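You operate a simulated robot arm through the tools that you are given. There is no shell and no other tool. Be economical: measure what you need, move in short steps, check, and stop when the job is done.

The job below is to be done with a simulated robot arm. You get a single attempt, and the scene is never put back.

TASK
Open the loading drawer, take the green cloth from the top of the loading table and leave it in the inside of the loading drawer, then shut the drawer. Then stack the 25 mm yellow plug from the top of the loading table on top of the 16 mm yellow plug. Then put two of the grey clips from the moulds bench on the low shelf of the moulds bench. Then put the black pad on the shelf of the service cart. Then close the grey flap. Keep to this order.

The check looks at the end state, three seconds after you hand in, the way a careful person would. Anything else that was tipped, shoved, dropped, spilled or broken makes it a failure. Flat cloth is picked up by pressing the open fingertips on it (5 to 10 N) and closing them slowly along it; thin cloth reads only 2 to 8 mm in the jaws.

THE ROBOT
A 7-joint arm with a two-finger parallel gripper on a trunk, on a base that drives. Base frame: it is fixed to the floor where the robot stands at the start and does not move with it; the origin is under the middle of the robot, x ahead of it, y to its left, z up; the surface under the hand at the start is at about z = 82. Lengths are in cm, angles in rad, forces in N, time in s.
With the tool pointing down near the work surface it reaches from about 34 to 76 cm from the robot's upright axis, wherever it stands. Its first joint turns from -2.007 to 2.007 rad. Places, roughly: black pad (12x6x3 cm) [200, -1060, 90]; green cloth (11x7x3 cm) [60, -40, 80]; grey clip (3x5x4 cm) [-70, -820, 90]; grey flap [-410, -50, 100]; inside of the loading drawer [80, -10, 70]; loading drawer [70, -10, 70]; low shelf of the moulds bench [-90, -820, 20]; shelf of the service cart [200, -1030, 20]; yellow plug [75, -25, 75]. Payload 3.91 kg.
The tool frame sits at the grasp point between the pads (the TCP): z along the fingers, y along the line on which they close. The tips reach 3 cm beyond it. The gripper opens to 11 cm. The fingers are 2 cm wide and 1 cm thick; the gripper's body (4.8 by 11.2 cm) begins 5.5 cm behind the TCP.
Orientation is told as [roll, pitch, yaw] about the base's x, y, z axes, in that order, counted from this pose: with the fingers straight down and closing along the base's y, the tool's x points along the base's -x, its y along +y and its z along -z.

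THE INTERFACE
- The arm moves only by the tool nudge_tool. Its argument "targets" is text: rows parted by semicolons, each of 7 numbers parted by spaces: the shift along the base's x, y, z in units of 50 mm (1.0 is 50 mm), then the turn, a rotation vector about the base's x, y, z in units of 8 degrees (1.0 is 8 degrees), then the closure in counts, from 0 (fully open) to 255 (shut). In form: x y z wx wy wz fingers; .... A call has 1 to 8 rows; each row shifts and turns the commanded pose from where the row before left it. A call with a number of a shift or a turn outside -1 to 1 is refused whole. Rows are played at 5 a second. More than 5 cm and 0.15 rad between two rows, or a gripper value outside its range, and nothing of the call is played. A pose out of reach is approached as far as the arm can. The call stops where the force on the tool passes 40 N (or 10 N more than at its start, if that is more) or the arm is blocked; 0.2 s more then pass. The fingers move at their own pace (about 10.8 cm/s each) and stop on an object; they squeeze with about 25 N. The grip force told is the motor's: it shows also when the fingers shut on nothing. Time passes only in rows, and 0.2 s behind the last, so rows that do not move let the fingers close. It gives the time, the measured TCP pose, the force on the tool (base axes), the opening and the grip force at its end, in the units of the frame above (readings bear some noise), with the torque about the TCP (base axes, N m) and any sound that the robot's microphone picked up.
- Cameras (640 x 400 px; columns grow to the right, rows downward): "scene" is now at [0.31, 13.67, 161.65]; the picture's right is [-0.26, -0.97, 0.00], its down [-0.85, 0.23, -0.48] and it looks along [0.46, -0.12, -0.88] (base axes); focal length 253 px, centre (320, 200). "wrist" rides on the gripper at [7.2, 1.7, -10.3] in the tool frame; the picture's right is [-0.23, 0.97, 0.00], its down [-0.76, -0.18, -0.62] and it looks along [-0.61, -0.14, 0.78] (tool axes); focal length 222 px, centre (320, 200). There is no depth. A picture from a camera that has moved, and an enlarged one, comes with that camera's place and axes in the base frame and with its lens.
- snapshot(camera): a new picture of that camera. No time passes.
- move_column(by): slides the trunk up (or, below 0, down) by that many cm; the arm and the scene camera ride with it, the base frame stays. It gives what a move gives, with no picture.
- base_move(legs): drives the robot by 1 to 6 legs, each [ahead, turn to the left] in cm and rad, along the robot's own axes; the way and the turn of a leg run together, so that a leg with both is an arc; at most 150 cm and 3.142 rad a leg. The arm and the cameras ride along, it lands a little off, and it stops where it bumps. It gives what a move gives.
- turn_head(pan, tilt): turns the head with the scene camera to pan (to the left, within 2.705 rad either way) and tilt (down, from -0.506 to 1.204), counted from straight ahead of the robot. It gives what a move gives.
- zoom(camera, box): a new picture of the part [left, top, right, bottom] of that camera's present view, enlarged. No time passes.
- sign_off(): hands the job in; it is judged then, once.

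Go step by step. Nothing tells you exact positions but the pictures and the camera data: compare them with the known pose of the tool, close in by small moves and look again before you grip or let go. The budget is 196 turns and 182 pictures, counting those below and the enlarged ones. Unless the task says otherwise, let go and move clear before handing in.

The tools are called after ">>>" as name(argument=value, ...) on one line, values as JSON. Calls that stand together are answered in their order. nudge_tool: Moves the arm, as the interface text tells. Its arguments: {"type":"object","properties":{"targets":{"type":"string"}},"required":["targets"]} The other tools are called the same way: move_column (by) slides the trunk up or down; base_move (legs) drives the base; turn_head (pan, tilt) turns the head that bears the scene camera; snapshot (camera) takes a picture; zoom (camera, box) takes an enlarged picture of a part of a camera's view; sign_off () hands the job in.

At the start:

```text
time: 0.0
tool_pos: [52.94, -12.48, 107.88]
ee_rot: [0.0, -0.001, 0.0]
ft_force: [-0.7, -0.3, -1.1]
wrist_torque: [0.04, 0.06, 0.0]
opening: 10.97
gripper_force: 0.0
trunk travel left (down, up): [-75.0, 24.0]
robot x, y, heading: [-0.12, 0.06, -0.001]
head pan, tilt: [-0.264, 1.075]
```

scene: 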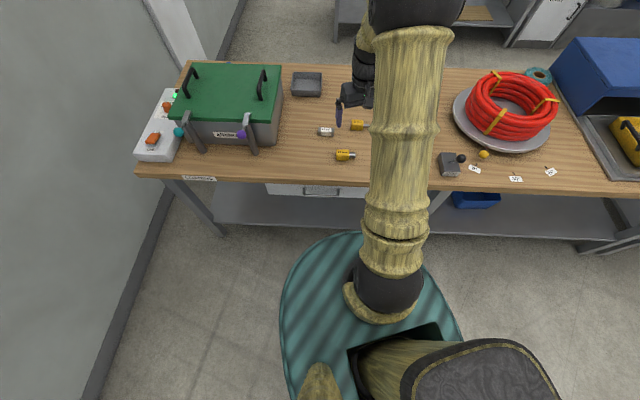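
wrist: 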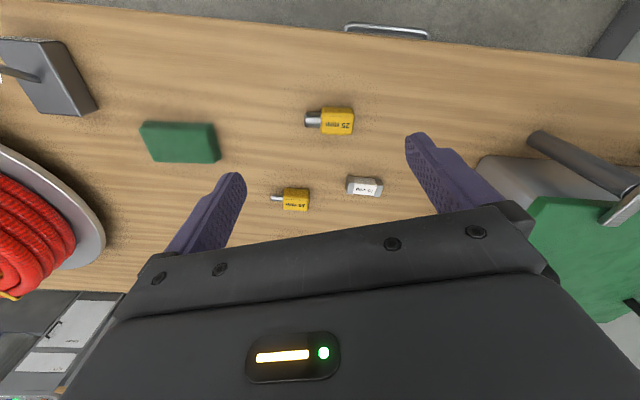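

I see the table with the two yellow plugs, a small labelled cylinder, the cloth and the drawer handle below the front edge. I'll look closer at the labels and at the drawer before moving.

>>> zoom(camera="wrist", box=[240, 80, 420, 220])

>>> zoom(camera="scene", box=[240, 60, 420, 220])

>>> zoom(camera="scene", box=[420, 60, 640, 220])

```text
2.86 times, centred on (330, 150) of wrist
camera zoom: at [45.81, -10.8, 118.26], right [0.23, 0.97, 0.0], down [0.76, -0.18, 0.62], along [0.61, -0.14, -0.78], focal length 635 px, centre (291, 343)
```

zoom: 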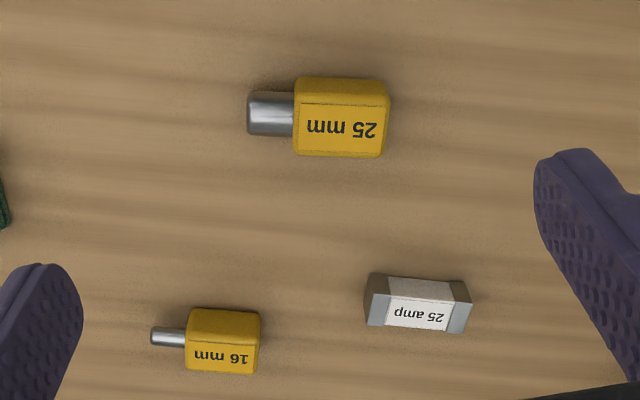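

```text
2.50 times, centred on (330, 140) of scene
camera zoom: at [0.31, 13.67, 161.65], right [-0.26, -0.97, 0.0], down [-0.85, 0.23, -0.48], along [0.46, -0.12, -0.88], focal length 632 px, centre (295, 350)
```

zoom: 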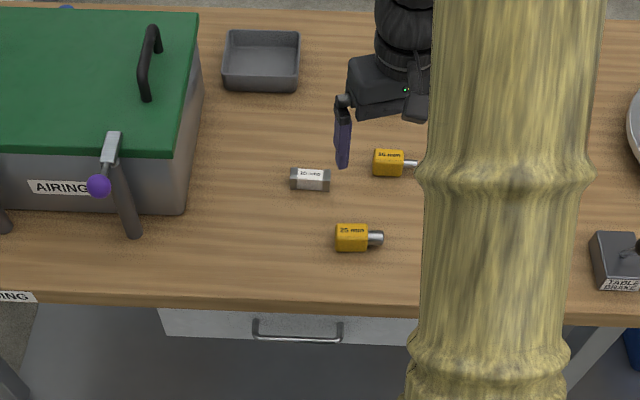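

```text
2.50 times, centred on (530, 140) of scene
camera zoom: at [0.31, 13.67, 161.65], right [-0.26, -0.97, 0.0], down [-0.85, 0.23, -0.48], along [0.46, -0.12, -0.88], focal length 632 px, centre (-205, 350)
```

zoom: 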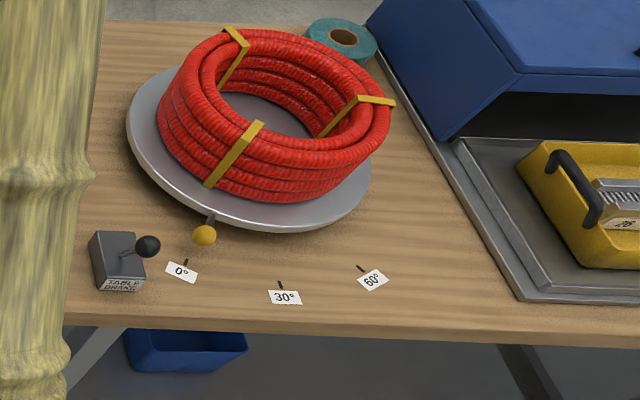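

The 25 mm and 16 mm plugs are clear, and the drawer handle sits at about (49, 0, 73.5), just ahead of the table edge. I'll back the robot off and turn the hand to point forward with the fingers closing vertically.

>>> base_move(legs=[[-24, 0]])

>>> nudge_tool(targets="0.2 0.1 0 -0.577 -0.577 0.577 0;0.2 0.1 0 -0.577 -0.577 0.577 0;0.2 0.1 0 -0.577 -0.577 0.577 0;0.2 0.1 0 -0.577 -0.577 0.577 0;0.2 0.1 0 -0.577 -0.577 0.577 0;0.2 0.1 0 -0.577 -0.577 0.577 0;0.2 0.1 0 -0.577 -0.577 0.577 0;0.2 0.1 0 -0.577 -0.577 0.577 0")

>>> nudge_tool(targets="0 0.2 0 -0.577 -0.577 0.577 100;0 0.2 0 -0.577 -0.577 0.577 100;0 0.2 0 -0.577 -0.577 0.577 100;0 0.2 0 -0.577 -0.577 0.577 100;0 0.2 0 -0.577 -0.577 0.577 100;0 0.2 0 -0.577 -0.577 0.577 100;0 0.2 0 -0.577 -0.577 0.577 100")

```text
time: 2.0
tool_pos: [28.72, -12.48, 107.9]
ee_rot: [0.001, 0.001, 0.002]
ft_force: [-0.1, -0.2, 0.4]
wrist_torque: [0.03, 0.0, -0.03]
opening: 10.99
gripper_force: 0.1
trunk travel left (down, up): [-75.0, 24.0]
robot x, y, heading: [-24.08, 0.24, 0.0]
head pan, tilt: [-0.264, 1.075]
```

```text
time: 3.8
tool_pos: [36.91, -8.43, 107.96]
ee_rot: [-0.848, -0.339, 0.847]
ft_force: [0.5, 0.2, 0.2]
wrist_torque: [0.0, -0.01, -0.02]
opening: 11.01
gripper_force: 0.1
trunk travel left (down, up): [-75.0, 24.0]
robot x, y, heading: [-23.97, -0.18, 0.001]
head pan, tilt: [-0.264, 1.075]
```

```text
time: 5.4
tool_pos: [36.96, -1.37, 108.0]
ee_rot: [-1.572, 0.003, 1.572]
ft_force: [0.8, -0.3, -0.2]
wrist_torque: [0.01, -0.01, 0.05]
opening: 6.67
gripper_force: 0.0
trunk travel left (down, up): [-75.0, 24.0]
robot x, y, heading: [-24.27, 0.01, 0.001]
head pan, tilt: [-0.264, 1.075]
```

The hand now points forward with the jaws vertical. I'll lower the trunk to handle height and look.

>>> move_column(by=-34.3)

>>> snapshot(camera="wrist")

>>> snapshot(camera="scene")

```text
time: 8.8
tool_pos: [36.77, -1.32, 73.67]
ee_rot: [-1.571, 0.002, 1.571]
ft_force: [-0.3, -0.3, 0.2]
wrist_torque: [-0.01, -0.02, -0.02]
opening: 6.66
gripper_force: 0.1
trunk travel left (down, up): [-40.7, 58.3]
robot x, y, heading: [-24.38, 0.23, -0.001]
head pan, tilt: [-0.264, 1.075]
```

```text
176 pictures are left
camera wrist: at [26.69, -8.65, 71.98], right [0.0, 0.23, -0.97], down [-0.62, 0.76, 0.18], along [0.78, 0.61, 0.14], focal length 222 px, centre (320, 200)
```

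wrist: 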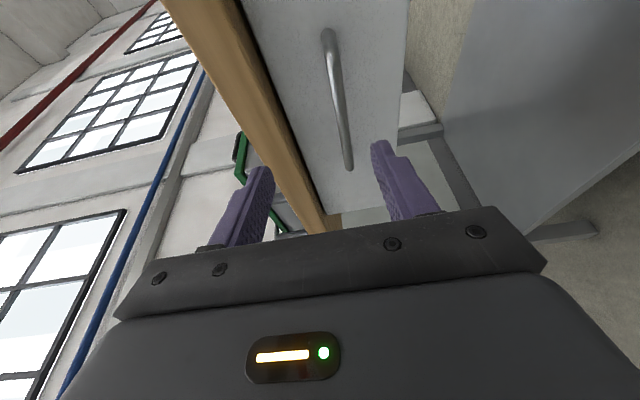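

```text
175 pictures are left
camera scene: at [-23.81, 13.68, 127.35], right [-0.26, -0.97, 0.0], down [-0.85, 0.23, -0.48], along [0.46, -0.12, -0.88], focal length 253 px, centre (320, 200)
```

scene: 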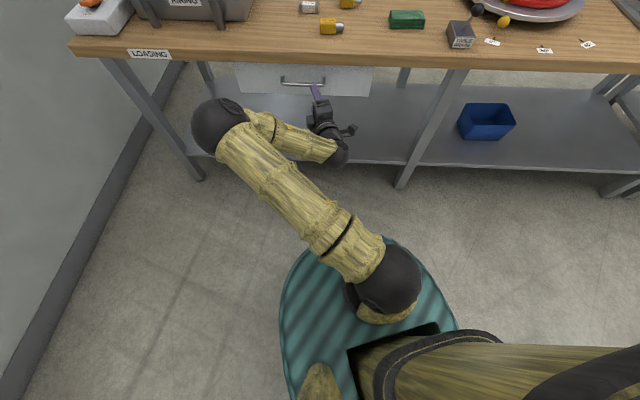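

The handle centre works out to about (50, -1, 71.5). I'll drop 2.2 cm, advance until the tips straddle the bar, then check.

>>> nudge_tool(targets="0 0 -0.44 0 0 0 100;1 0 0 0 0 0 100;1 0 0 0 0 0 100;0.3 0 0 0 0 0 100")

>>> snapshot(camera="wrist")

```text
time: 9.8
tool_pos: [48.22, -1.59, 71.29]
ee_rot: [-1.571, 0.003, 1.571]
ft_force: [-0.3, 0.6, 0.3]
wrist_torque: [0.01, -0.02, 0.01]
opening: 6.69
gripper_force: 0.0
trunk travel left (down, up): [-40.7, 58.3]
robot x, y, heading: [-24.26, 0.04, -0.0]
head pan, tilt: [-0.264, 1.075]
```

```text
174 pictures are left
camera wrist: at [38.06, -8.73, 69.61], right [0.0, 0.23, -0.97], down [-0.62, 0.76, 0.18], along [0.78, 0.61, 0.14], focal length 222 px, centre (320, 200)
```

wrist: 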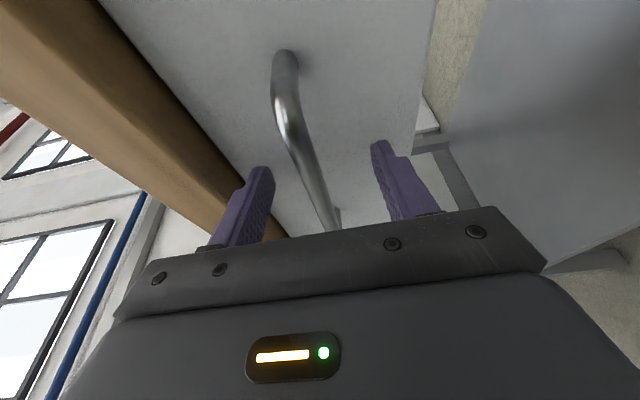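

The bar lies between the pads. Closing now.

>>> nudge_tool(targets="0 0 0 0 0 0 160;0 0 0 0 0 0 200;0 0 0 0 0 0 255;0 0 0 0 0 0 255;0 0 0 0 0 0 255")

>>> snapshot(camera="wrist")

```text
time: 10.9
tool_pos: [48.17, -1.36, 71.5]
ee_rot: [-1.575, 0.001, 1.57]
ft_force: [0.5, 1.2, 13.8]
wrist_torque: [0.04, -0.12, -0.26]
opening: 1.19
gripper_force: 45.3
trunk travel left (down, up): [-40.7, 58.3]
robot x, y, heading: [-23.86, -0.15, 0.004]
head pan, tilt: [-0.264, 1.075]
```

```text
173 pictures are left
camera wrist: at [38.01, -8.72, 69.8], right [0.0, 0.23, -0.97], down [-0.62, 0.76, 0.17], along [0.78, 0.61, 0.14], focal length 222 px, centre (320, 200)
```

wrist: 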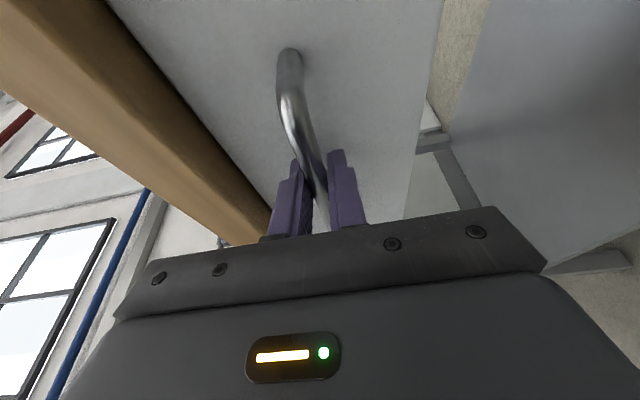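

The bar is gripped (1.2 cm). Pulling the drawer out slowly.

>>> nudge_tool(targets="-0.2 0 0.05 0 0 0 255;-0.5 0 0 0 0 0 255;-0.5 0 0 0 0 0 255;-0.5 0 0 0 0 0 255;-0.5 0 0 0 0 0 255;-0.5 0 0 0 0 0 255;-0.5 0 0 0 0 0 255;-0.5 0 0 0 0 0 255")

>>> snapshot(camera="scene")

```text
time: 11.7
tool_pos: [43.78, -0.2, 71.49]
ee_rot: [-1.573, -0.004, 1.594]
ft_force: [1.7, 2.2, -1.2]
wrist_torque: [-0.11, 0.08, 1.33]
opening: 1.2
gripper_force: 44.9
trunk travel left (down, up): [-40.7, 58.3]
robot x, y, heading: [-24.05, -0.1, -0.002]
head pan, tilt: [-0.264, 1.075]
stopped in row 3: the force on the tool passed its limit at 44 N (the readings are from after the stop); the commanded pose is now the measured one
```

```text
172 pictures are left
camera scene: at [-23.75, 13.72, 127.32], right [-0.26, -0.97, 0.0], down [-0.85, 0.23, -0.47], along [0.46, -0.12, -0.88], focal length 253 px, centre (320, 200)
```

scene: 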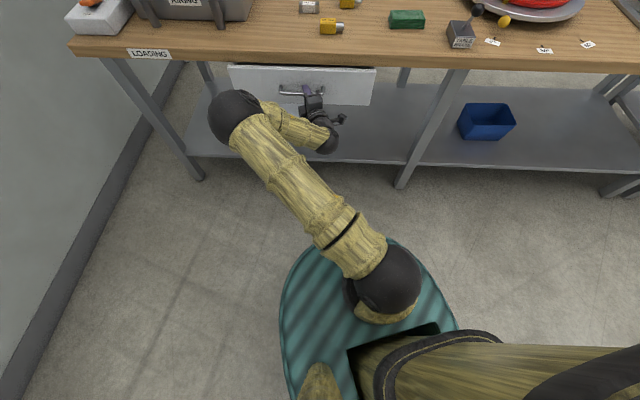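

The drawer is coming (about 4.5 cm) but I pulled too briskly. Continuing with smaller steps.

>>> nudge_tool(targets="-0.15 0 0 0 0 0 255;-0.2 0 0 0 0 0 255;-0.25 0 0 0 0 0 255;-0.25 0 0 0 0 0 255;-0.25 0 0 0 0 0 255;-0.25 0 0 0 0 0 255;-0.25 0 0 0 0 0 255;-0.25 0 0 0 0 0 255")

>>> nudge_tool(targets="-0.15 0 0 0 0 0 255;-0.2 0 0 0 0 0 255;-0.25 0 0 0 0 0 255;-0.25 0 0 0 0 0 255;-0.25 0 0 0 0 0 255;-0.25 0 0 0 0 0 255;-0.25 0 0 0 0 0 255;-0.25 0 0 0 0 0 255")

>>> snapshot(camera="scene")

```text
time: 13.5
tool_pos: [34.83, 0.1, 71.59]
ee_rot: [-1.574, -0.004, 1.607]
ft_force: [1.2, 2.8, 0.9]
wrist_torque: [-0.26, 0.13, 1.39]
opening: 1.21
gripper_force: 45.1
trunk travel left (down, up): [-40.7, 58.3]
robot x, y, heading: [-23.96, 0.01, -0.001]
head pan, tilt: [-0.264, 1.075]
stopped in row 8: the force on the tool passed its limit at 50 N (the readings are from after the stop); the commanded pose is now the measured one
```

```text
time: 14.2
tool_pos: [32.75, 0.54, 71.36]
ee_rot: [-1.577, -0.004, 1.62]
ft_force: [1.3, 4.1, -0.1]
wrist_torque: [-0.47, 0.22, 1.41]
opening: 1.19
gripper_force: 45.4
trunk travel left (down, up): [-40.7, 58.3]
robot x, y, heading: [-23.59, 0.11, -0.004]
head pan, tilt: [-0.264, 1.075]
stopped in row 3: the force on the tool passed its limit at 50 N (the readings are from after the stop); the commanded pose is now the measured one
```

```text
171 pictures are left
camera scene: at [-23.76, 13.75, 127.33], right [-0.26, -0.97, 0.0], down [-0.85, 0.23, -0.48], along [0.46, -0.12, -0.88], focal length 253 px, centre (320, 200)
```

scene: 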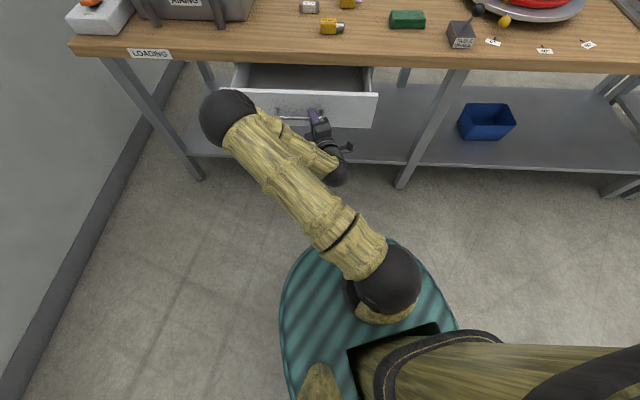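

The drawer is about 15 cm out. I'll try a few more gentle steps to get more room.

>>> nudge_tool(targets="-0.08 0 0 0 0 0 255;-0.1 0 0 0 0 0 255;-0.1 0 0 0 0 0 255;-0.1 0 0 0 0 0 255;-0.1 0 0 0 0 0 255;-0.1 0 0 0 0 0 255;-0.1 0 0 0 0 0 255;-0.1 0 0 0 0 0 255")

>>> snapshot(camera="wrist")

```text
time: 15.9
tool_pos: [29.26, 0.75, 71.57]
ee_rot: [-1.577, -0.01, 1.627]
ft_force: [2.2, 4.9, -2.3]
wrist_torque: [-0.65, 0.29, 1.39]
opening: 1.18
gripper_force: 45.3
trunk travel left (down, up): [-40.7, 58.3]
robot x, y, heading: [-24.32, 0.02, -0.001]
head pan, tilt: [-0.264, 1.075]
stopped in row 8: the force on the tool passed its limit at 42 N (the readings are from after the stop); the commanded pose is now the measured one
```

```text
170 pictures are left
camera wrist: at [19.46, -6.98, 69.72], right [-0.01, 0.24, -0.97], down [-0.67, 0.72, 0.18], along [0.75, 0.65, 0.15], focal length 222 px, centre (320, 200)
```

wrist: 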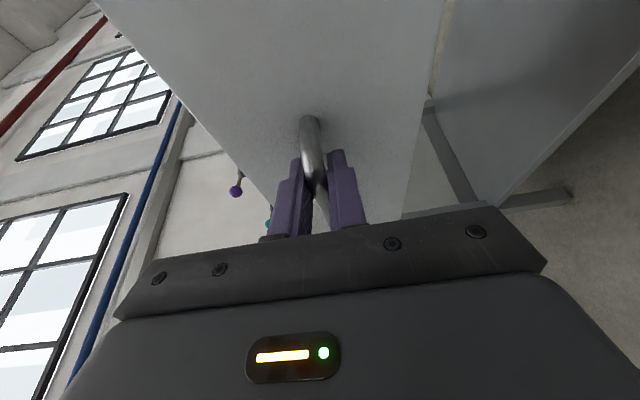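

About 19 cm open, which is enough. I'll release, back away, and raise before turning the hand down again.

>>> nudge_tool(targets="0 0 0 0 0 0 150;0 0 0 0 0 0 100;0 0 0 0 0 0 100;0 0 0 0 0 0 100")

>>> base_move(legs=[[-10, 0]])

>>> move_column(by=38)

>>> turn_head(pan=-0.1, tilt=0.85)

>>> snapshot(camera="scene")

```text
time: 16.9
tool_pos: [29.34, 0.71, 71.54]
ee_rot: [-1.577, -0.01, 1.622]
ft_force: [0.8, 0.3, -0.2]
wrist_torque: [-0.01, 0.03, -0.02]
opening: 6.68
gripper_force: 0.0
trunk travel left (down, up): [-40.7, 58.3]
robot x, y, heading: [-23.9, -0.19, 0.0]
head pan, tilt: [-0.264, 1.075]
```

```text
time: 18.1
tool_pos: [19.26, 0.48, 71.51]
ee_rot: [-1.577, -0.008, 1.623]
ft_force: [-0.8, -0.1, 0.0]
wrist_torque: [0.04, 0.0, 0.0]
opening: 6.69
gripper_force: 0.0
trunk travel left (down, up): [-40.7, 58.3]
robot x, y, heading: [-33.66, -0.21, 0.001]
head pan, tilt: [-0.264, 1.075]
```

```text
time: 21.8
tool_pos: [19.38, 0.63, 109.58]
ee_rot: [-1.579, -0.01, 1.619]
ft_force: [0.3, -0.3, 0.1]
wrist_torque: [-0.01, 0.02, -0.02]
opening: 6.69
gripper_force: 0.1
trunk travel left (down, up): [-78.7, 20.3]
robot x, y, heading: [-34.03, 0.2, 0.006]
head pan, tilt: [-0.264, 1.075]
```

```text
time: 22.5
tool_pos: [19.31, 0.46, 109.66]
ee_rot: [-1.578, -0.008, 1.62]
ft_force: [-1.1, 0.2, 0.6]
wrist_torque: [0.0, 0.01, -0.01]
opening: 6.71
gripper_force: 0.2
trunk travel left (down, up): [-78.7, 20.3]
robot x, y, heading: [-33.95, 0.3, 0.003]
head pan, tilt: [-0.099, 0.85]
```

```text
169 pictures are left
camera scene: at [-32.12, 14.59, 166.96], right [-0.1, -1.0, 0.0], down [-0.75, 0.07, -0.66], along [0.66, -0.07, -0.75], focal length 253 px, centre (320, 200)
```

scene: 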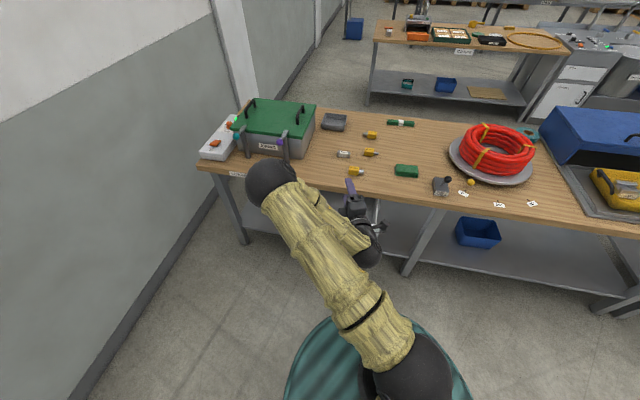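

The drawer is open. Now I'll turn the hand back to pointing down and then drive forward toward the table.

>>> nudge_tool(targets="0 0 0 0 0 -0.36 100;0 -0.1 0 0.577 0.577 -0.577 0;0 -0.1 0 0.577 0.577 -0.577 0;0 -0.1 0 0.577 0.577 -0.577 0;0 -0.1 0 0.577 0.577 -0.577 0;0 -0.1 0 0.577 0.577 -0.577 0;0 -0.1 0 0.577 0.577 -0.577 0;0 -0.1 0 0.577 0.577 -0.577 0")

>>> nudge_tool(targets="0 -0.2 0 0.577 0.577 -0.577 0;0 -0.2 0 0.577 0.577 -0.577 0;0 -0.2 0 0.577 0.577 -0.577 0;0 -0.2 0 0.577 0.577 -0.577 0;0 -0.2 0 0.577 0.577 -0.577 0;0 -0.2 0 0.577 0.577 -0.577 0;0 -0.2 0 0.577 0.577 -0.577 0;0 -0.2 0 0.577 0.577 -0.577 0")

>>> base_move(legs=[[28, 0]])

>>> snapshot(camera="wrist")

>>> snapshot(camera="scene")

```text
time: 24.3
tool_pos: [19.3, -3.17, 109.74]
ee_rot: [-0.847, -0.347, 0.837]
ft_force: [0.1, -0.1, 0.2]
wrist_torque: [0.01, 0.02, 0.01]
opening: 10.99
gripper_force: 0.0
trunk travel left (down, up): [-78.7, 20.3]
robot x, y, heading: [-33.77, 0.02, 0.0]
head pan, tilt: [-0.099, 0.85]
```

```text
time: 26.1
tool_pos: [19.35, -11.4, 109.44]
ee_rot: [-0.003, 0.002, -0.011]
ft_force: [-0.7, -1.0, 0.4]
wrist_torque: [0.01, 0.0, -0.02]
opening: 11.01
gripper_force: 0.0
trunk travel left (down, up): [-78.7, 20.3]
robot x, y, heading: [-34.18, 0.26, -0.0]
head pan, tilt: [-0.099, 0.85]
```

```text
time: 28.3
tool_pos: [47.45, -11.18, 109.46]
ee_rot: [-0.007, 0.003, -0.011]
ft_force: [0.4, 0.2, 0.0]
wrist_torque: [0.01, -0.01, 0.02]
opening: 11.0
gripper_force: 0.1
trunk travel left (down, up): [-78.7, 20.3]
robot x, y, heading: [-6.12, -0.19, -0.004]
head pan, tilt: [-0.099, 0.85]
```

```text
168 pictures are left
camera wrist: at [40.45, -9.33, 119.85], right [0.24, 0.97, -0.01], down [0.76, -0.18, 0.62], along [0.6, -0.15, -0.78], focal length 222 px, centre (320, 200)
```

wrist: 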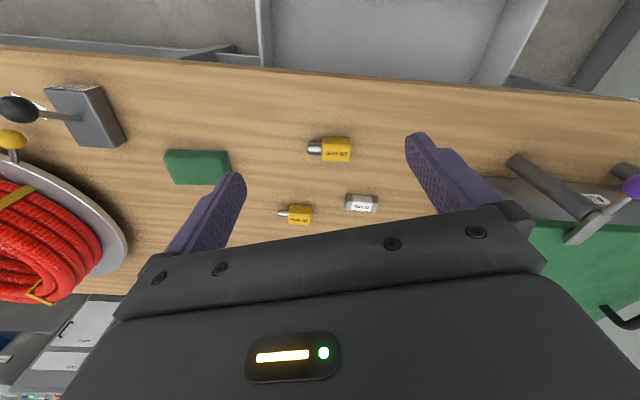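

```text
167 pictures are left
camera scene: at [-3.87, 14.61, 166.96], right [-0.1, -1.0, 0.0], down [-0.75, 0.07, -0.66], along [0.66, -0.07, -0.75], focal length 253 px, centre (320, 200)
```

scene: 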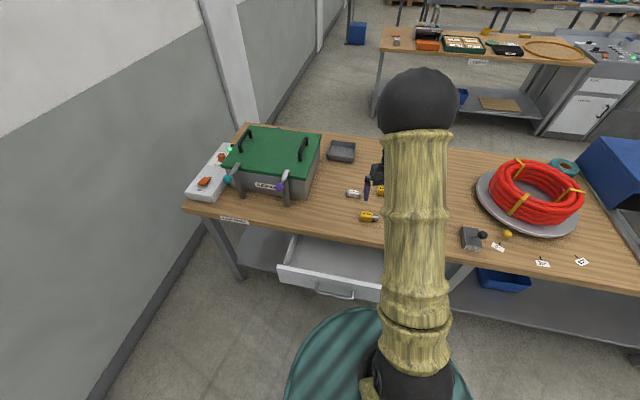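

The drawer is open and the cloth block sits at about (55, -37), long side along y. I'll go above it and turn the hand -90° to grip across its 7 cm width.

>>> nudge_tool(targets="0.14 -0.46 0 0 0 -1 0;0.14 -0.46 0 0 0 -1 0;0.14 -0.46 0 0 0 -1 0;0.14 -0.46 0 0 0 -1 0;0.14 -0.46 0 0 0 -1 0;0.14 -0.46 0 0 0 -1 0;0.14 -0.46 0 0 0 -1 0;0.14 -0.46 0 0 0 -1 0")

>>> nudge_tool(targets="0.14 -0.46 -0.3 0 0 -1 0;0.14 -0.46 -0.3 0 0 -1 0;0.14 -0.46 -0.3 0 0 -1 0;0 0 -0.3 0 0 -0.2 0")

>>> snapshot(camera="wrist")

>>> snapshot(camera="scene")

```text
time: 30.1
tool_pos: [53.38, -29.82, 109.53]
ee_rot: [-0.005, 0.001, -1.13]
ft_force: [0.3, 0.2, -0.1]
wrist_torque: [0.02, 0.02, -0.01]
opening: 11.01
gripper_force: 0.1
trunk travel left (down, up): [-78.7, 20.3]
robot x, y, heading: [-5.97, -0.08, -0.0]
head pan, tilt: [-0.099, 0.85]
```

```text
time: 31.1
tool_pos: [55.2, -36.59, 103.63]
ee_rot: [-0.004, 0.001, -1.576]
ft_force: [0.4, 0.0, 0.1]
wrist_torque: [0.0, 0.03, 0.02]
opening: 11.02
gripper_force: 0.0
trunk travel left (down, up): [-78.7, 20.3]
robot x, y, heading: [-5.84, 0.07, -0.001]
head pan, tilt: [-0.099, 0.85]
```

```text
166 pictures are left
camera wrist: at [57.16, -29.42, 113.87], right [0.97, -0.23, -0.01], down [-0.18, -0.76, 0.62], along [-0.15, -0.61, -0.78], focal length 222 px, centre (320, 200)
```

wrist: 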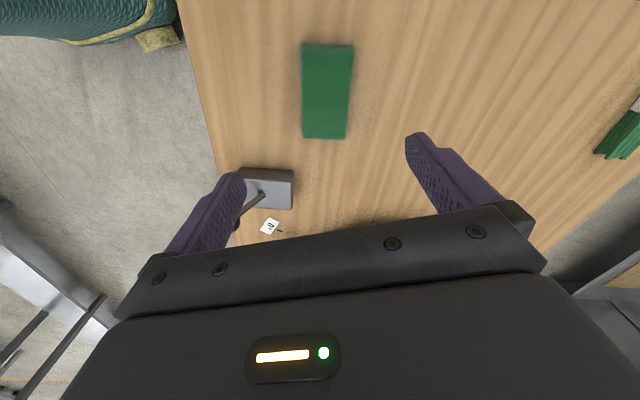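

```text
165 pictures are left
camera scene: at [-3.97, 14.64, 166.96], right [-0.1, -1.0, 0.0], down [-0.75, 0.07, -0.66], along [0.66, -0.07, -0.75], focal length 253 px, centre (320, 200)
```

scene: 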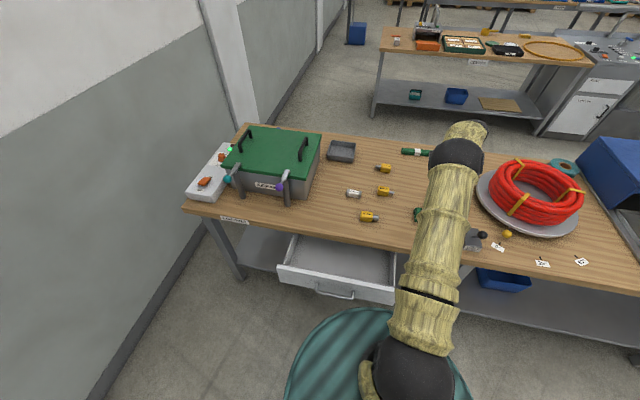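

The cloth's centre is at about (56.4, -35.8). I'll centre and descend to just above the table.

>>> nudge_tool(targets="0.24 0.16 -0.5 0 0 0 0;0 0 -1 0 0 0 0;0 0 -1 0 0 0 0;0 0 -0.7 0 0 0 0")

>>> snapshot(camera="wrist")

```text
time: 32.1
tool_pos: [56.26, -35.6, 87.35]
ee_rot: [-0.005, -0.002, -1.574]
ft_force: [-0.4, 0.0, 0.7]
wrist_torque: [0.0, 0.0, 0.01]
opening: 10.98
gripper_force: 0.0
trunk travel left (down, up): [-78.7, 20.3]
robot x, y, heading: [-5.54, -0.28, 0.004]
head pan, tilt: [-0.099, 0.85]
```

```text
164 pictures are left
camera wrist: at [58.22, -28.32, 97.58], right [0.97, -0.23, -0.01], down [-0.18, -0.76, 0.62], along [-0.15, -0.61, -0.78], focal length 222 px, centre (320, 200)
```

wrist: 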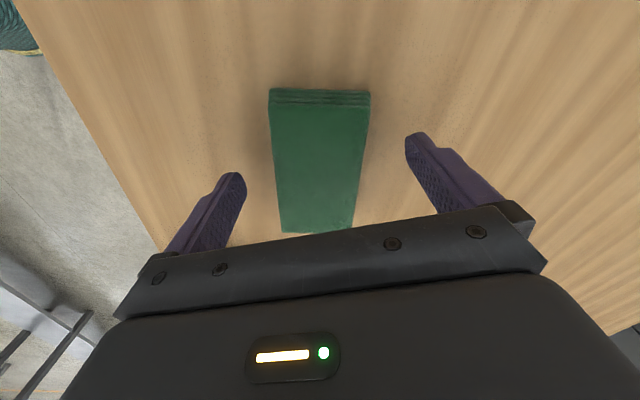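

The table is in fact turned by about 0.29 rad, so its edge is far from the fingers here; good to know for the drawer's direction. I'll lower the last bit and close slowly on the cloth.

>>> nudge_tool(targets="0 0 -0.2 0 0 0 0;0 0 -0.16 0 0 0 60;0 0 0 0 0 0 100;0 0 0 0 0 0 120;0 0 0 0 0 0 140;0 0 0 0 0 0 160;0 0 0 0 0 0 180;0 0 0 0 0 0 200")

>>> snapshot(camera="wrist")

```text
time: 33.9
tool_pos: [56.25, -35.53, 85.65]
ee_rot: [-0.006, -0.001, -1.574]
ft_force: [-0.7, -0.9, 1.2]
wrist_torque: [-0.03, -0.05, -0.03]
opening: 7.08
gripper_force: 24.7
trunk travel left (down, up): [-78.7, 20.3]
robot x, y, heading: [-5.67, -0.05, -0.0]
head pan, tilt: [-0.099, 0.85]
```

```text
163 pictures are left
camera wrist: at [58.24, -28.37, 96.03], right [0.97, -0.23, -0.01], down [-0.18, -0.76, 0.62], along [-0.15, -0.61, -0.78], focal length 222 px, centre (320, 200)
```

wrist: 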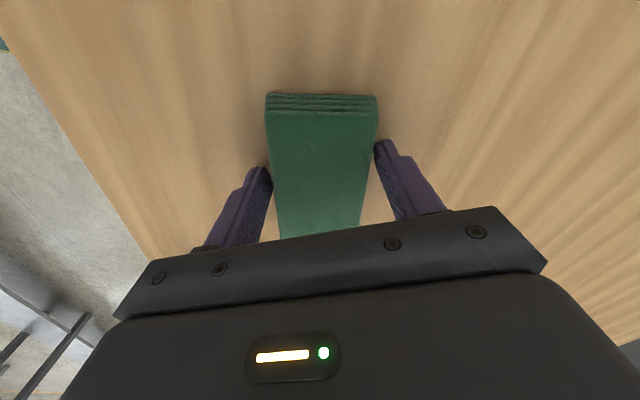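

Gripped at 7.1 cm with 25 N. Lifting and checking.

>>> nudge_tool(targets="0 0 0.3 0 0 0 255;0 0 0.7 0 0 0 255;0 0 1 0 0 0 255;0 0 1 0 0 0 255")

>>> snapshot(camera="wrist")

>>> zoom(camera="scene", box=[240, 180, 480, 330])

```text
time: 34.9
tool_pos: [56.12, -35.61, 100.41]
ee_rot: [-0.007, 0.0, -1.575]
ft_force: [0.6, -1.5, 0.2]
wrist_torque: [0.0, 0.0, -0.01]
opening: 7.07
gripper_force: 24.9
trunk travel left (down, up): [-78.7, 20.3]
robot x, y, heading: [-5.46, 0.2, -0.0]
head pan, tilt: [-0.099, 0.85]
```

```text
162 pictures are left
camera wrist: at [58.08, -28.34, 110.81], right [0.97, -0.23, -0.01], down [-0.18, -0.76, 0.62], along [-0.15, -0.61, -0.78], focal length 222 px, centre (320, 200)
```

wrist: 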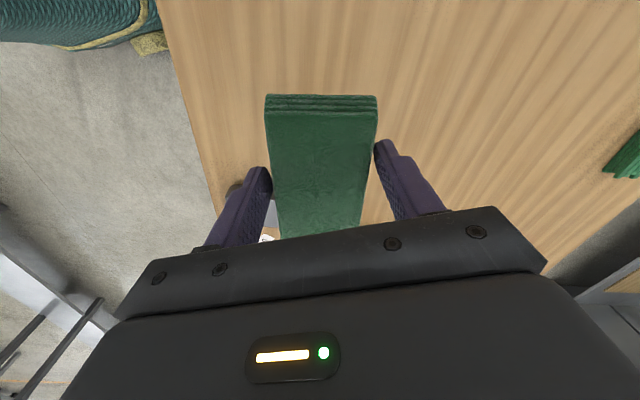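

```text
2.67 times, centred on (360, 255) of scene
camera zoom: at [-4.06, 14.64, 166.95], right [-0.1, -1.0, 0.0], down [-0.75, 0.07, -0.66], along [0.66, -0.07, -0.75], focal length 674 px, centre (213, 53)
```

zoom: 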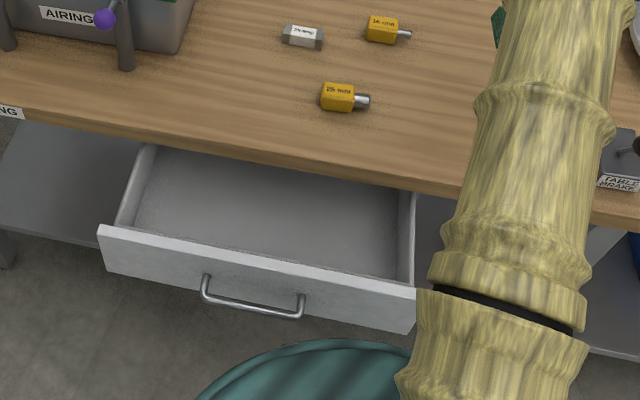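

The cloth is held. The gap between table edge and drawer front is centred near (42.5, 4); I'll carry it there high, turning -0.29 rad to align with the drawer.

>>> nudge_tool(targets="-0.34 0.92 0 0 0 -0.26 255;-0.34 0.93 0 0 0 -0.26 255;-0.34 0.93 0 0 0 -0.26 255;-0.34 0.93 0 0 0 -0.26 255;-0.34 0.93 0 0 0 -0.26 255;-0.34 0.93 0 0 0 -0.26 255;-0.34 0.93 0 0 0 -0.26 255;-0.34 0.93 0 0 0 -0.26 255")

>>> snapshot(camera="wrist")

>>> zoom(camera="scene", box=[240, 180, 480, 330])

```text
time: 36.7
tool_pos: [42.29, 1.64, 100.99]
ee_rot: [-0.006, -0.002, -1.866]
ft_force: [-0.6, 0.6, 0.1]
wrist_torque: [-0.02, -0.01, 0.01]
opening: 6.99
gripper_force: 25.5
trunk travel left (down, up): [-78.7, 20.3]
robot x, y, heading: [-5.53, -0.25, -0.001]
head pan, tilt: [-0.099, 0.85]
```

```text
160 pictures are left
camera wrist: at [46.22, 8.05, 111.26], right [0.87, -0.5, 0.0], down [-0.39, -0.68, 0.62], along [-0.32, -0.54, -0.78], focal length 222 px, centre (320, 200)
```

wrist: 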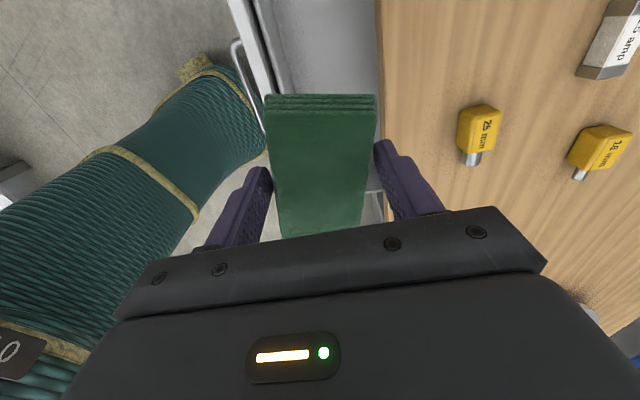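

```text
2.67 times, centred on (360, 255) of scene
camera zoom: at [-4.04, 14.77, 166.95], right [-0.1, -1.0, 0.0], down [-0.75, 0.07, -0.66], along [0.66, -0.07, -0.75], focal length 674 px, centre (213, 53)
```

zoom: 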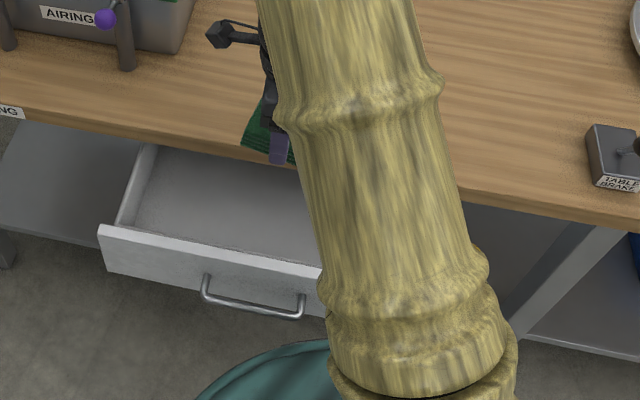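

I'm nearly over the gap. I'll shift slightly and lower to z ≈ 86, then look again.

>>> nudge_tool(targets="0.2 0.45 -0.5 0 0 0 255;0 0 -0.8 0 0 0 255;0 0 -0.8 0 0 0 255;0 0 -0.8 0 0 0 255")

>>> snapshot(camera="wrist")

>>> zoom(camera="scene", box=[240, 180, 480, 330])

```text
time: 37.7
tool_pos: [43.73, 3.92, 86.16]
ee_rot: [-0.009, 0.0, -1.867]
ft_force: [0.0, 1.0, -0.1]
wrist_torque: [-0.02, 0.0, -0.01]
opening: 6.98
gripper_force: 25.5
trunk travel left (down, up): [-78.7, 20.3]
robot x, y, heading: [-5.75, -0.33, 0.003]
head pan, tilt: [-0.099, 0.85]
```

```text
158 pictures are left
camera wrist: at [47.63, 10.27, 96.54], right [0.87, -0.5, -0.01], down [-0.39, -0.68, 0.62], along [-0.32, -0.54, -0.78], focal length 222 px, centre (320, 200)
```

wrist: 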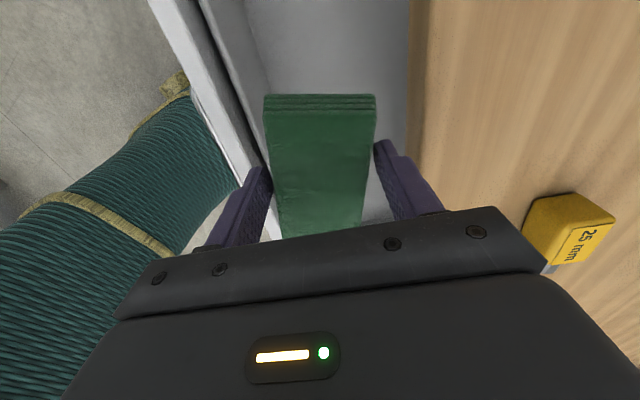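

```text
2.67 times, centred on (360, 255) of scene
camera zoom: at [-3.88, 14.59, 166.97], right [-0.1, -1.0, 0.0], down [-0.75, 0.07, -0.66], along [0.66, -0.07, -0.75], focal length 674 px, centre (213, 53)
```

zoom: 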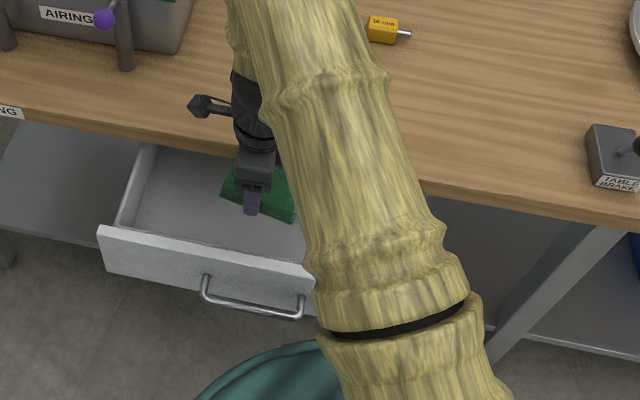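

The gap is about 12.8 cm and I'm centred within a few mm. I'll bias slightly to the front and lower in steps to release low inside.

>>> nudge_tool(targets="-0.14 0.04 -0.5 0 0 0 255;0 0 -0.5 0 0 0 255;0 0 -0.5 0 0 0 255;0 0 -0.4 0 0 0 255;0 0 -0.4 0 0 0 255")

>>> snapshot(camera="wrist")

>>> zoom(camera="scene", box=[240, 180, 480, 330])

```text
time: 38.9
tool_pos: [43.35, 3.85, 74.47]
ee_rot: [-0.008, 0.0, -1.864]
ft_force: [-0.6, -0.3, 0.3]
wrist_torque: [0.01, 0.03, -0.01]
opening: 6.98
gripper_force: 24.9
trunk travel left (down, up): [-78.7, 20.3]
robot x, y, heading: [-5.98, -0.37, -0.004]
head pan, tilt: [-0.099, 0.85]
```

```text
156 pictures are left
camera wrist: at [47.22, 10.34, 84.9], right [0.87, -0.5, -0.01], down [-0.39, -0.68, 0.62], along [-0.32, -0.54, -0.78], focal length 222 px, centre (320, 200)
```

wrist: 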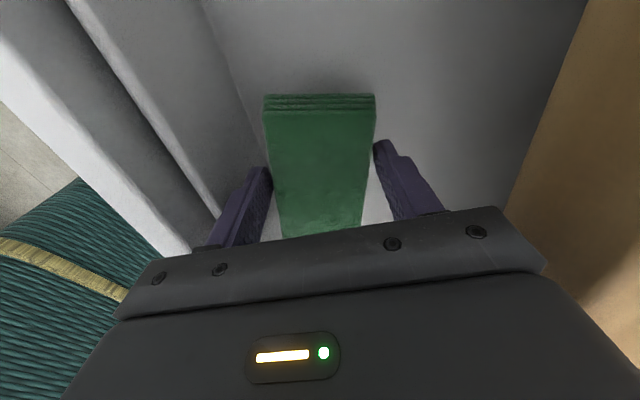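

```text
2.67 times, centred on (360, 255) of scene
camera zoom: at [-3.94, 14.62, 166.96], right [-0.1, -1.0, 0.0], down [-0.75, 0.07, -0.66], along [0.66, -0.07, -0.75], focal length 674 px, centre (213, 53)
```

zoom: 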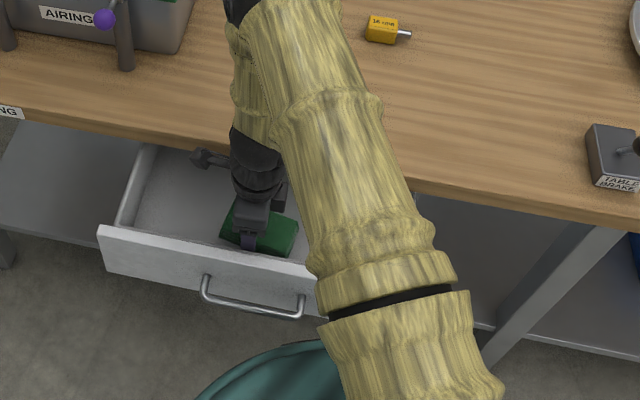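

Still clear. I'll lower a bit more until near the drawer floor, shifting slightly away from the front.

>>> nudge_tool(targets="0.1 -0.03 -0.2 0 0 0 255;0 0 -0.15 0 0 0 255;0 0 -0.15 0 0 0 255")

>>> snapshot(camera="wrist")

```text
time: 39.7
tool_pos: [43.67, 3.96, 72.13]
ee_rot: [-0.007, 0.002, -1.863]
ft_force: [0.0, 0.3, -0.6]
wrist_torque: [-0.02, 0.01, 0.03]
opening: 6.96
gripper_force: 24.3
trunk travel left (down, up): [-78.7, 20.3]
robot x, y, heading: [-5.89, 0.56, -0.004]
head pan, tilt: [-0.099, 0.85]
```

```text
154 pictures are left
camera wrist: at [47.56, 10.3, 82.5], right [0.87, -0.5, -0.01], down [-0.39, -0.68, 0.62], along [-0.32, -0.54, -0.78], focal length 222 px, centre (320, 200)
```

wrist: 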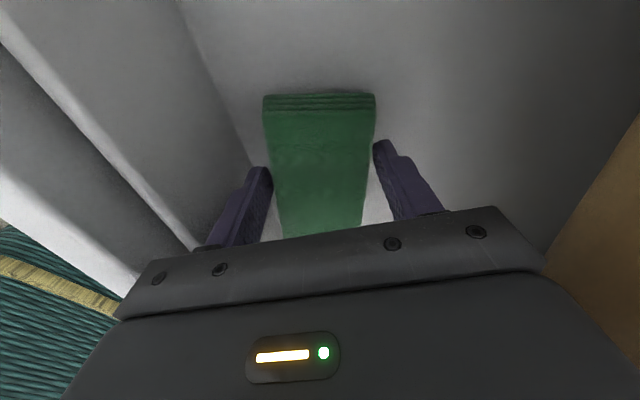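

Near the floor. A little further down, then open a small amount.

>>> nudge_tool(targets="0.08 -0.02 -0.12 0 0 0 255;0 0 -0.12 0 0 0 255;0 0 0 0 0 0 100;0 0 0 0 0 0 62;0 0 0 0 0 0 62")

>>> snapshot(camera="wrist")

```text
time: 40.9
tool_pos: [43.84, 3.65, 71.01]
ee_rot: [-0.007, 0.002, -1.864]
ft_force: [0.5, 0.3, 0.2]
wrist_torque: [-0.02, 0.01, 0.0]
opening: 8.33
gripper_force: 0.1
trunk travel left (down, up): [-78.7, 20.3]
robot x, y, heading: [-5.54, 0.2, 0.001]
head pan, tilt: [-0.099, 0.85]
```

```text
153 pictures are left
camera wrist: at [47.84, 10.15, 81.33], right [0.87, -0.5, -0.01], down [-0.39, -0.68, 0.62], along [-0.32, -0.54, -0.78], focal length 222 px, centre (320, 200)
```

wrist: 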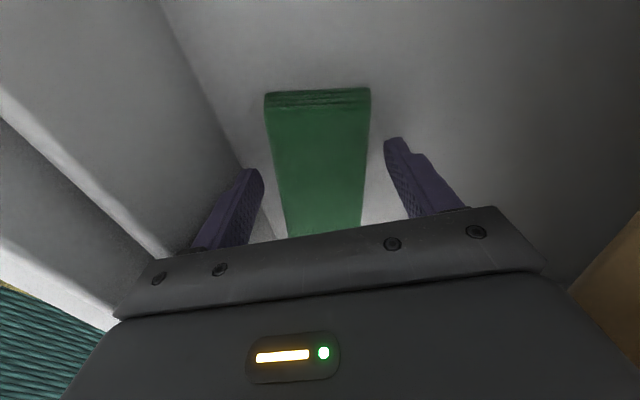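

The cloth is on the drawer floor. Rising straight up and checking.

>>> nudge_tool(targets="0 0 0.5 0 0 0 62;0 0 1 0 0 0 62;0 0 1 0 0 0 62;0 0 1 0 0 0 62;0 0 1 0 0 0 62;0 0 1 0 0 0 62;0 0 1 0 0 0 62;0 0 1 0 0 0 62")

>>> snapshot(camera="wrist")

```text
time: 42.7
tool_pos: [44.27, 4.02, 108.6]
ee_rot: [-0.008, 0.001, -1.864]
ft_force: [0.4, 0.1, -0.1]
wrist_torque: [0.01, -0.04, -0.02]
opening: 8.34
gripper_force: 0.0
trunk travel left (down, up): [-78.7, 20.3]
robot x, y, heading: [-5.65, -0.13, 0.004]
head pan, tilt: [-0.099, 0.85]
```

```text
152 pictures are left
camera wrist: at [48.1, 10.38, 119.05], right [0.87, -0.5, -0.01], down [-0.39, -0.68, 0.62], along [-0.32, -0.54, -0.78], focal length 222 px, centre (320, 200)
```

wrist: 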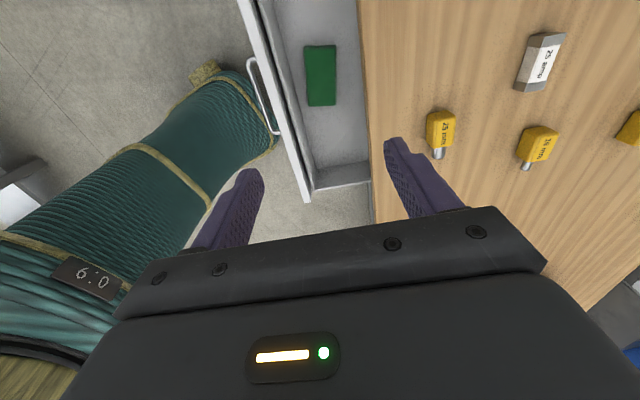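

The cloth lies in the drawer. To close it I'll back off, point the hand forward again (aligned with the drawer's direction), grip the handle and push.

>>> base_move(legs=[[-28, 0]])

>>> nudge_tool(targets="0.1 0.06 0 -0.286 -0.958 0 100;0.1 0.06 0 -0.286 -0.958 0 100;0.1 0.06 0 -0.286 -0.958 0 100;0.1 0.06 0 -0.286 -0.958 0 100;0.1 0.06 0 -0.286 -0.958 0 100;0.1 0.06 0 -0.286 -0.958 0 100;0.1 0.06 0 -0.286 -0.958 0 100;0.1 0.06 0 -0.286 -0.958 0 100")

>>> nudge_tool(targets="0.1 0.06 0 -0.286 -0.958 0 100;0.1 0.06 0 -0.286 -0.958 0 100;0.1 0.06 0 -0.286 -0.958 0 100;0 0 0 -0.072 -0.24 0 100")

>>> move_column(by=-37)

>>> snapshot(camera="wrist")

>>> snapshot(camera="scene")

```text
time: 44.9
tool_pos: [16.55, 3.84, 108.58]
ee_rot: [-0.005, 0.003, -1.868]
ft_force: [-0.2, 0.6, 0.0]
wrist_torque: [0.01, -0.01, 0.03]
opening: 8.3
gripper_force: 0.0
trunk travel left (down, up): [-78.7, 20.3]
robot x, y, heading: [-33.2, -0.03, -0.002]
head pan, tilt: [-0.099, 0.85]
```

```text
time: 46.7
tool_pos: [20.65, 6.28, 108.59]
ee_rot: [1.111, 0.008, -1.865]
ft_force: [1.1, -0.4, -0.2]
wrist_torque: [-0.01, -0.01, -0.02]
opening: 6.66
gripper_force: 0.2
trunk travel left (down, up): [-78.7, 20.3]
robot x, y, heading: [-33.39, -0.34, -0.004]
head pan, tilt: [-0.099, 0.85]
```

```text
time: 47.7
tool_pos: [22.2, 7.04, 108.73]
ee_rot: [1.567, 0.007, -1.861]
ft_force: [-0.3, -0.1, 0.2]
wrist_torque: [-0.04, 0.0, -0.01]
opening: 6.74
gripper_force: 0.0
trunk travel left (down, up): [-78.7, 20.3]
robot x, y, heading: [-33.21, -0.14, -0.001]
head pan, tilt: [-0.099, 0.85]
```

```text
time: 51.3
tool_pos: [22.15, 7.1, 71.61]
ee_rot: [1.565, 0.007, -1.86]
ft_force: [0.3, 0.4, 0.6]
wrist_torque: [0.0, -0.03, 0.01]
opening: 6.66
gripper_force: 0.1
trunk travel left (down, up): [-41.7, 57.3]
robot x, y, heading: [-33.29, -0.03, -0.005]
head pan, tilt: [-0.099, 0.85]
```

```text
151 pictures are left
camera wrist: at [14.47, 16.97, 73.45], right [-0.06, -0.23, 0.97], down [-0.82, -0.55, -0.18], along [0.57, -0.8, -0.15], focal length 222 px, centre (320, 200)
```

wrist: 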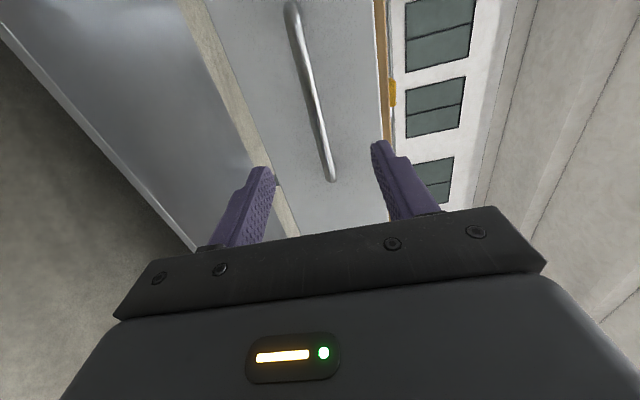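

```text
150 pictures are left
camera scene: at [-31.53, 14.65, 129.97], right [-0.1, -0.99, 0.0], down [-0.75, 0.08, -0.66], along [0.66, -0.07, -0.75], focal length 253 px, centre (320, 200)
```

scene: 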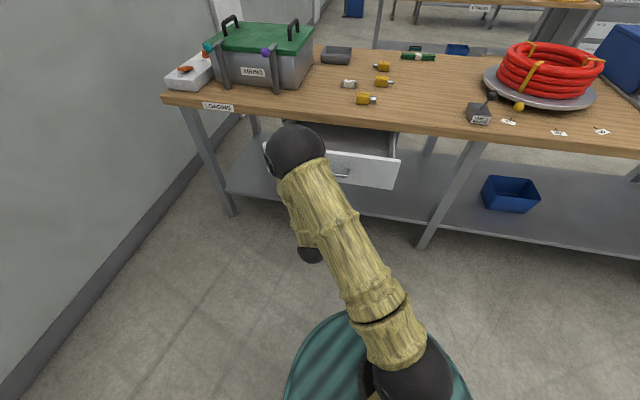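

The handle is at about (30.8, 6.5, 71.8). I'll shift slightly left and advance along the drawer axis to straddle it, then close.

>>> nudge_tool(targets="0.09 0.29 0.04 0 0 0 100;0.67 -0.2 0 0 0 0 100;0.67 -0.2 0 0 0 0 100;0 0 0 0 0 0 100")

>>> snapshot(camera="wrist")

```text
time: 52.3
tool_pos: [29.4, 6.53, 71.8]
ee_rot: [1.563, 0.007, -1.861]
ft_force: [-0.9, -0.1, 0.7]
wrist_torque: [-0.03, 0.03, 0.02]
opening: 6.68
gripper_force: 0.0
trunk travel left (down, up): [-41.7, 57.3]
robot x, y, heading: [-33.14, 0.09, -0.002]
head pan, tilt: [-0.099, 0.85]
```

```text
149 pictures are left
camera wrist: at [21.82, 16.5, 73.64], right [-0.06, -0.23, 0.97], down [-0.82, -0.55, -0.18], along [0.57, -0.8, -0.15], focal length 222 px, centre (320, 200)
```

wrist: 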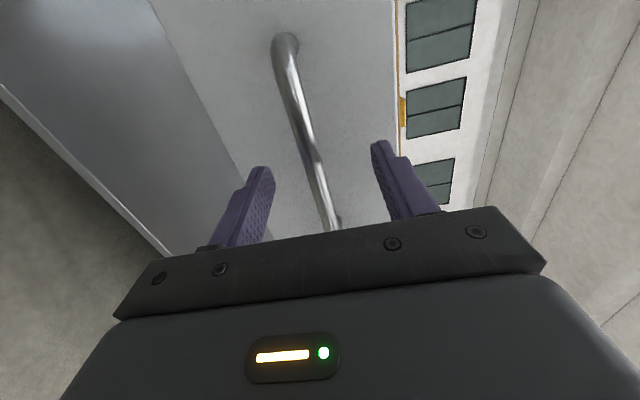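

Straddled. Closing and pushing the drawer in small steps.

>>> nudge_tool(targets="0 0 0 0 0 0 180;0 0 0 0 0 0 255;0 0 0 0 0 0 255;0 0 0 0 0 0 255;0.14 -0.04 0 0 0 0 255;0.19 -0.057 0 0 0 0 255;0.19 -0.057 0 0 0 0 255;0.19 -0.057 0 0 0 0 255")

>>> nudge_tool(targets="0.14 -0.04 0 0 0 0 255;0.19 -0.057 0 0 0 0 255;0.24 -0.072 0 0 0 0 255;0.24 -0.072 0 0 0 0 255;0.24 -0.072 0 0 0 0 255;0.24 -0.072 0 0 0 0 255;0.24 -0.072 0 0 0 0 255;0.24 -0.072 0 0 0 0 255")

```text
time: 54.1
tool_pos: [32.99, 5.49, 71.52]
ee_rot: [1.555, 0.003, -1.864]
ft_force: [-2.5, -8.8, -30.9]
wrist_torque: [-0.08, 0.58, 0.83]
opening: 1.15
gripper_force: 45.0
trunk travel left (down, up): [-41.7, 57.3]
robot x, y, heading: [-33.03, 0.14, -0.006]
head pan, tilt: [-0.099, 0.85]
```

```text
time: 55.9
tool_pos: [41.68, 2.73, 71.49]
ee_rot: [1.559, 0.004, -1.863]
ft_force: [-1.5, -7.1, -26.4]
wrist_torque: [-0.09, 0.56, 0.43]
opening: 1.16
gripper_force: 45.1
trunk travel left (down, up): [-41.7, 57.3]
robot x, y, heading: [-33.74, 0.06, -0.003]
head pan, tilt: [-0.099, 0.85]
```

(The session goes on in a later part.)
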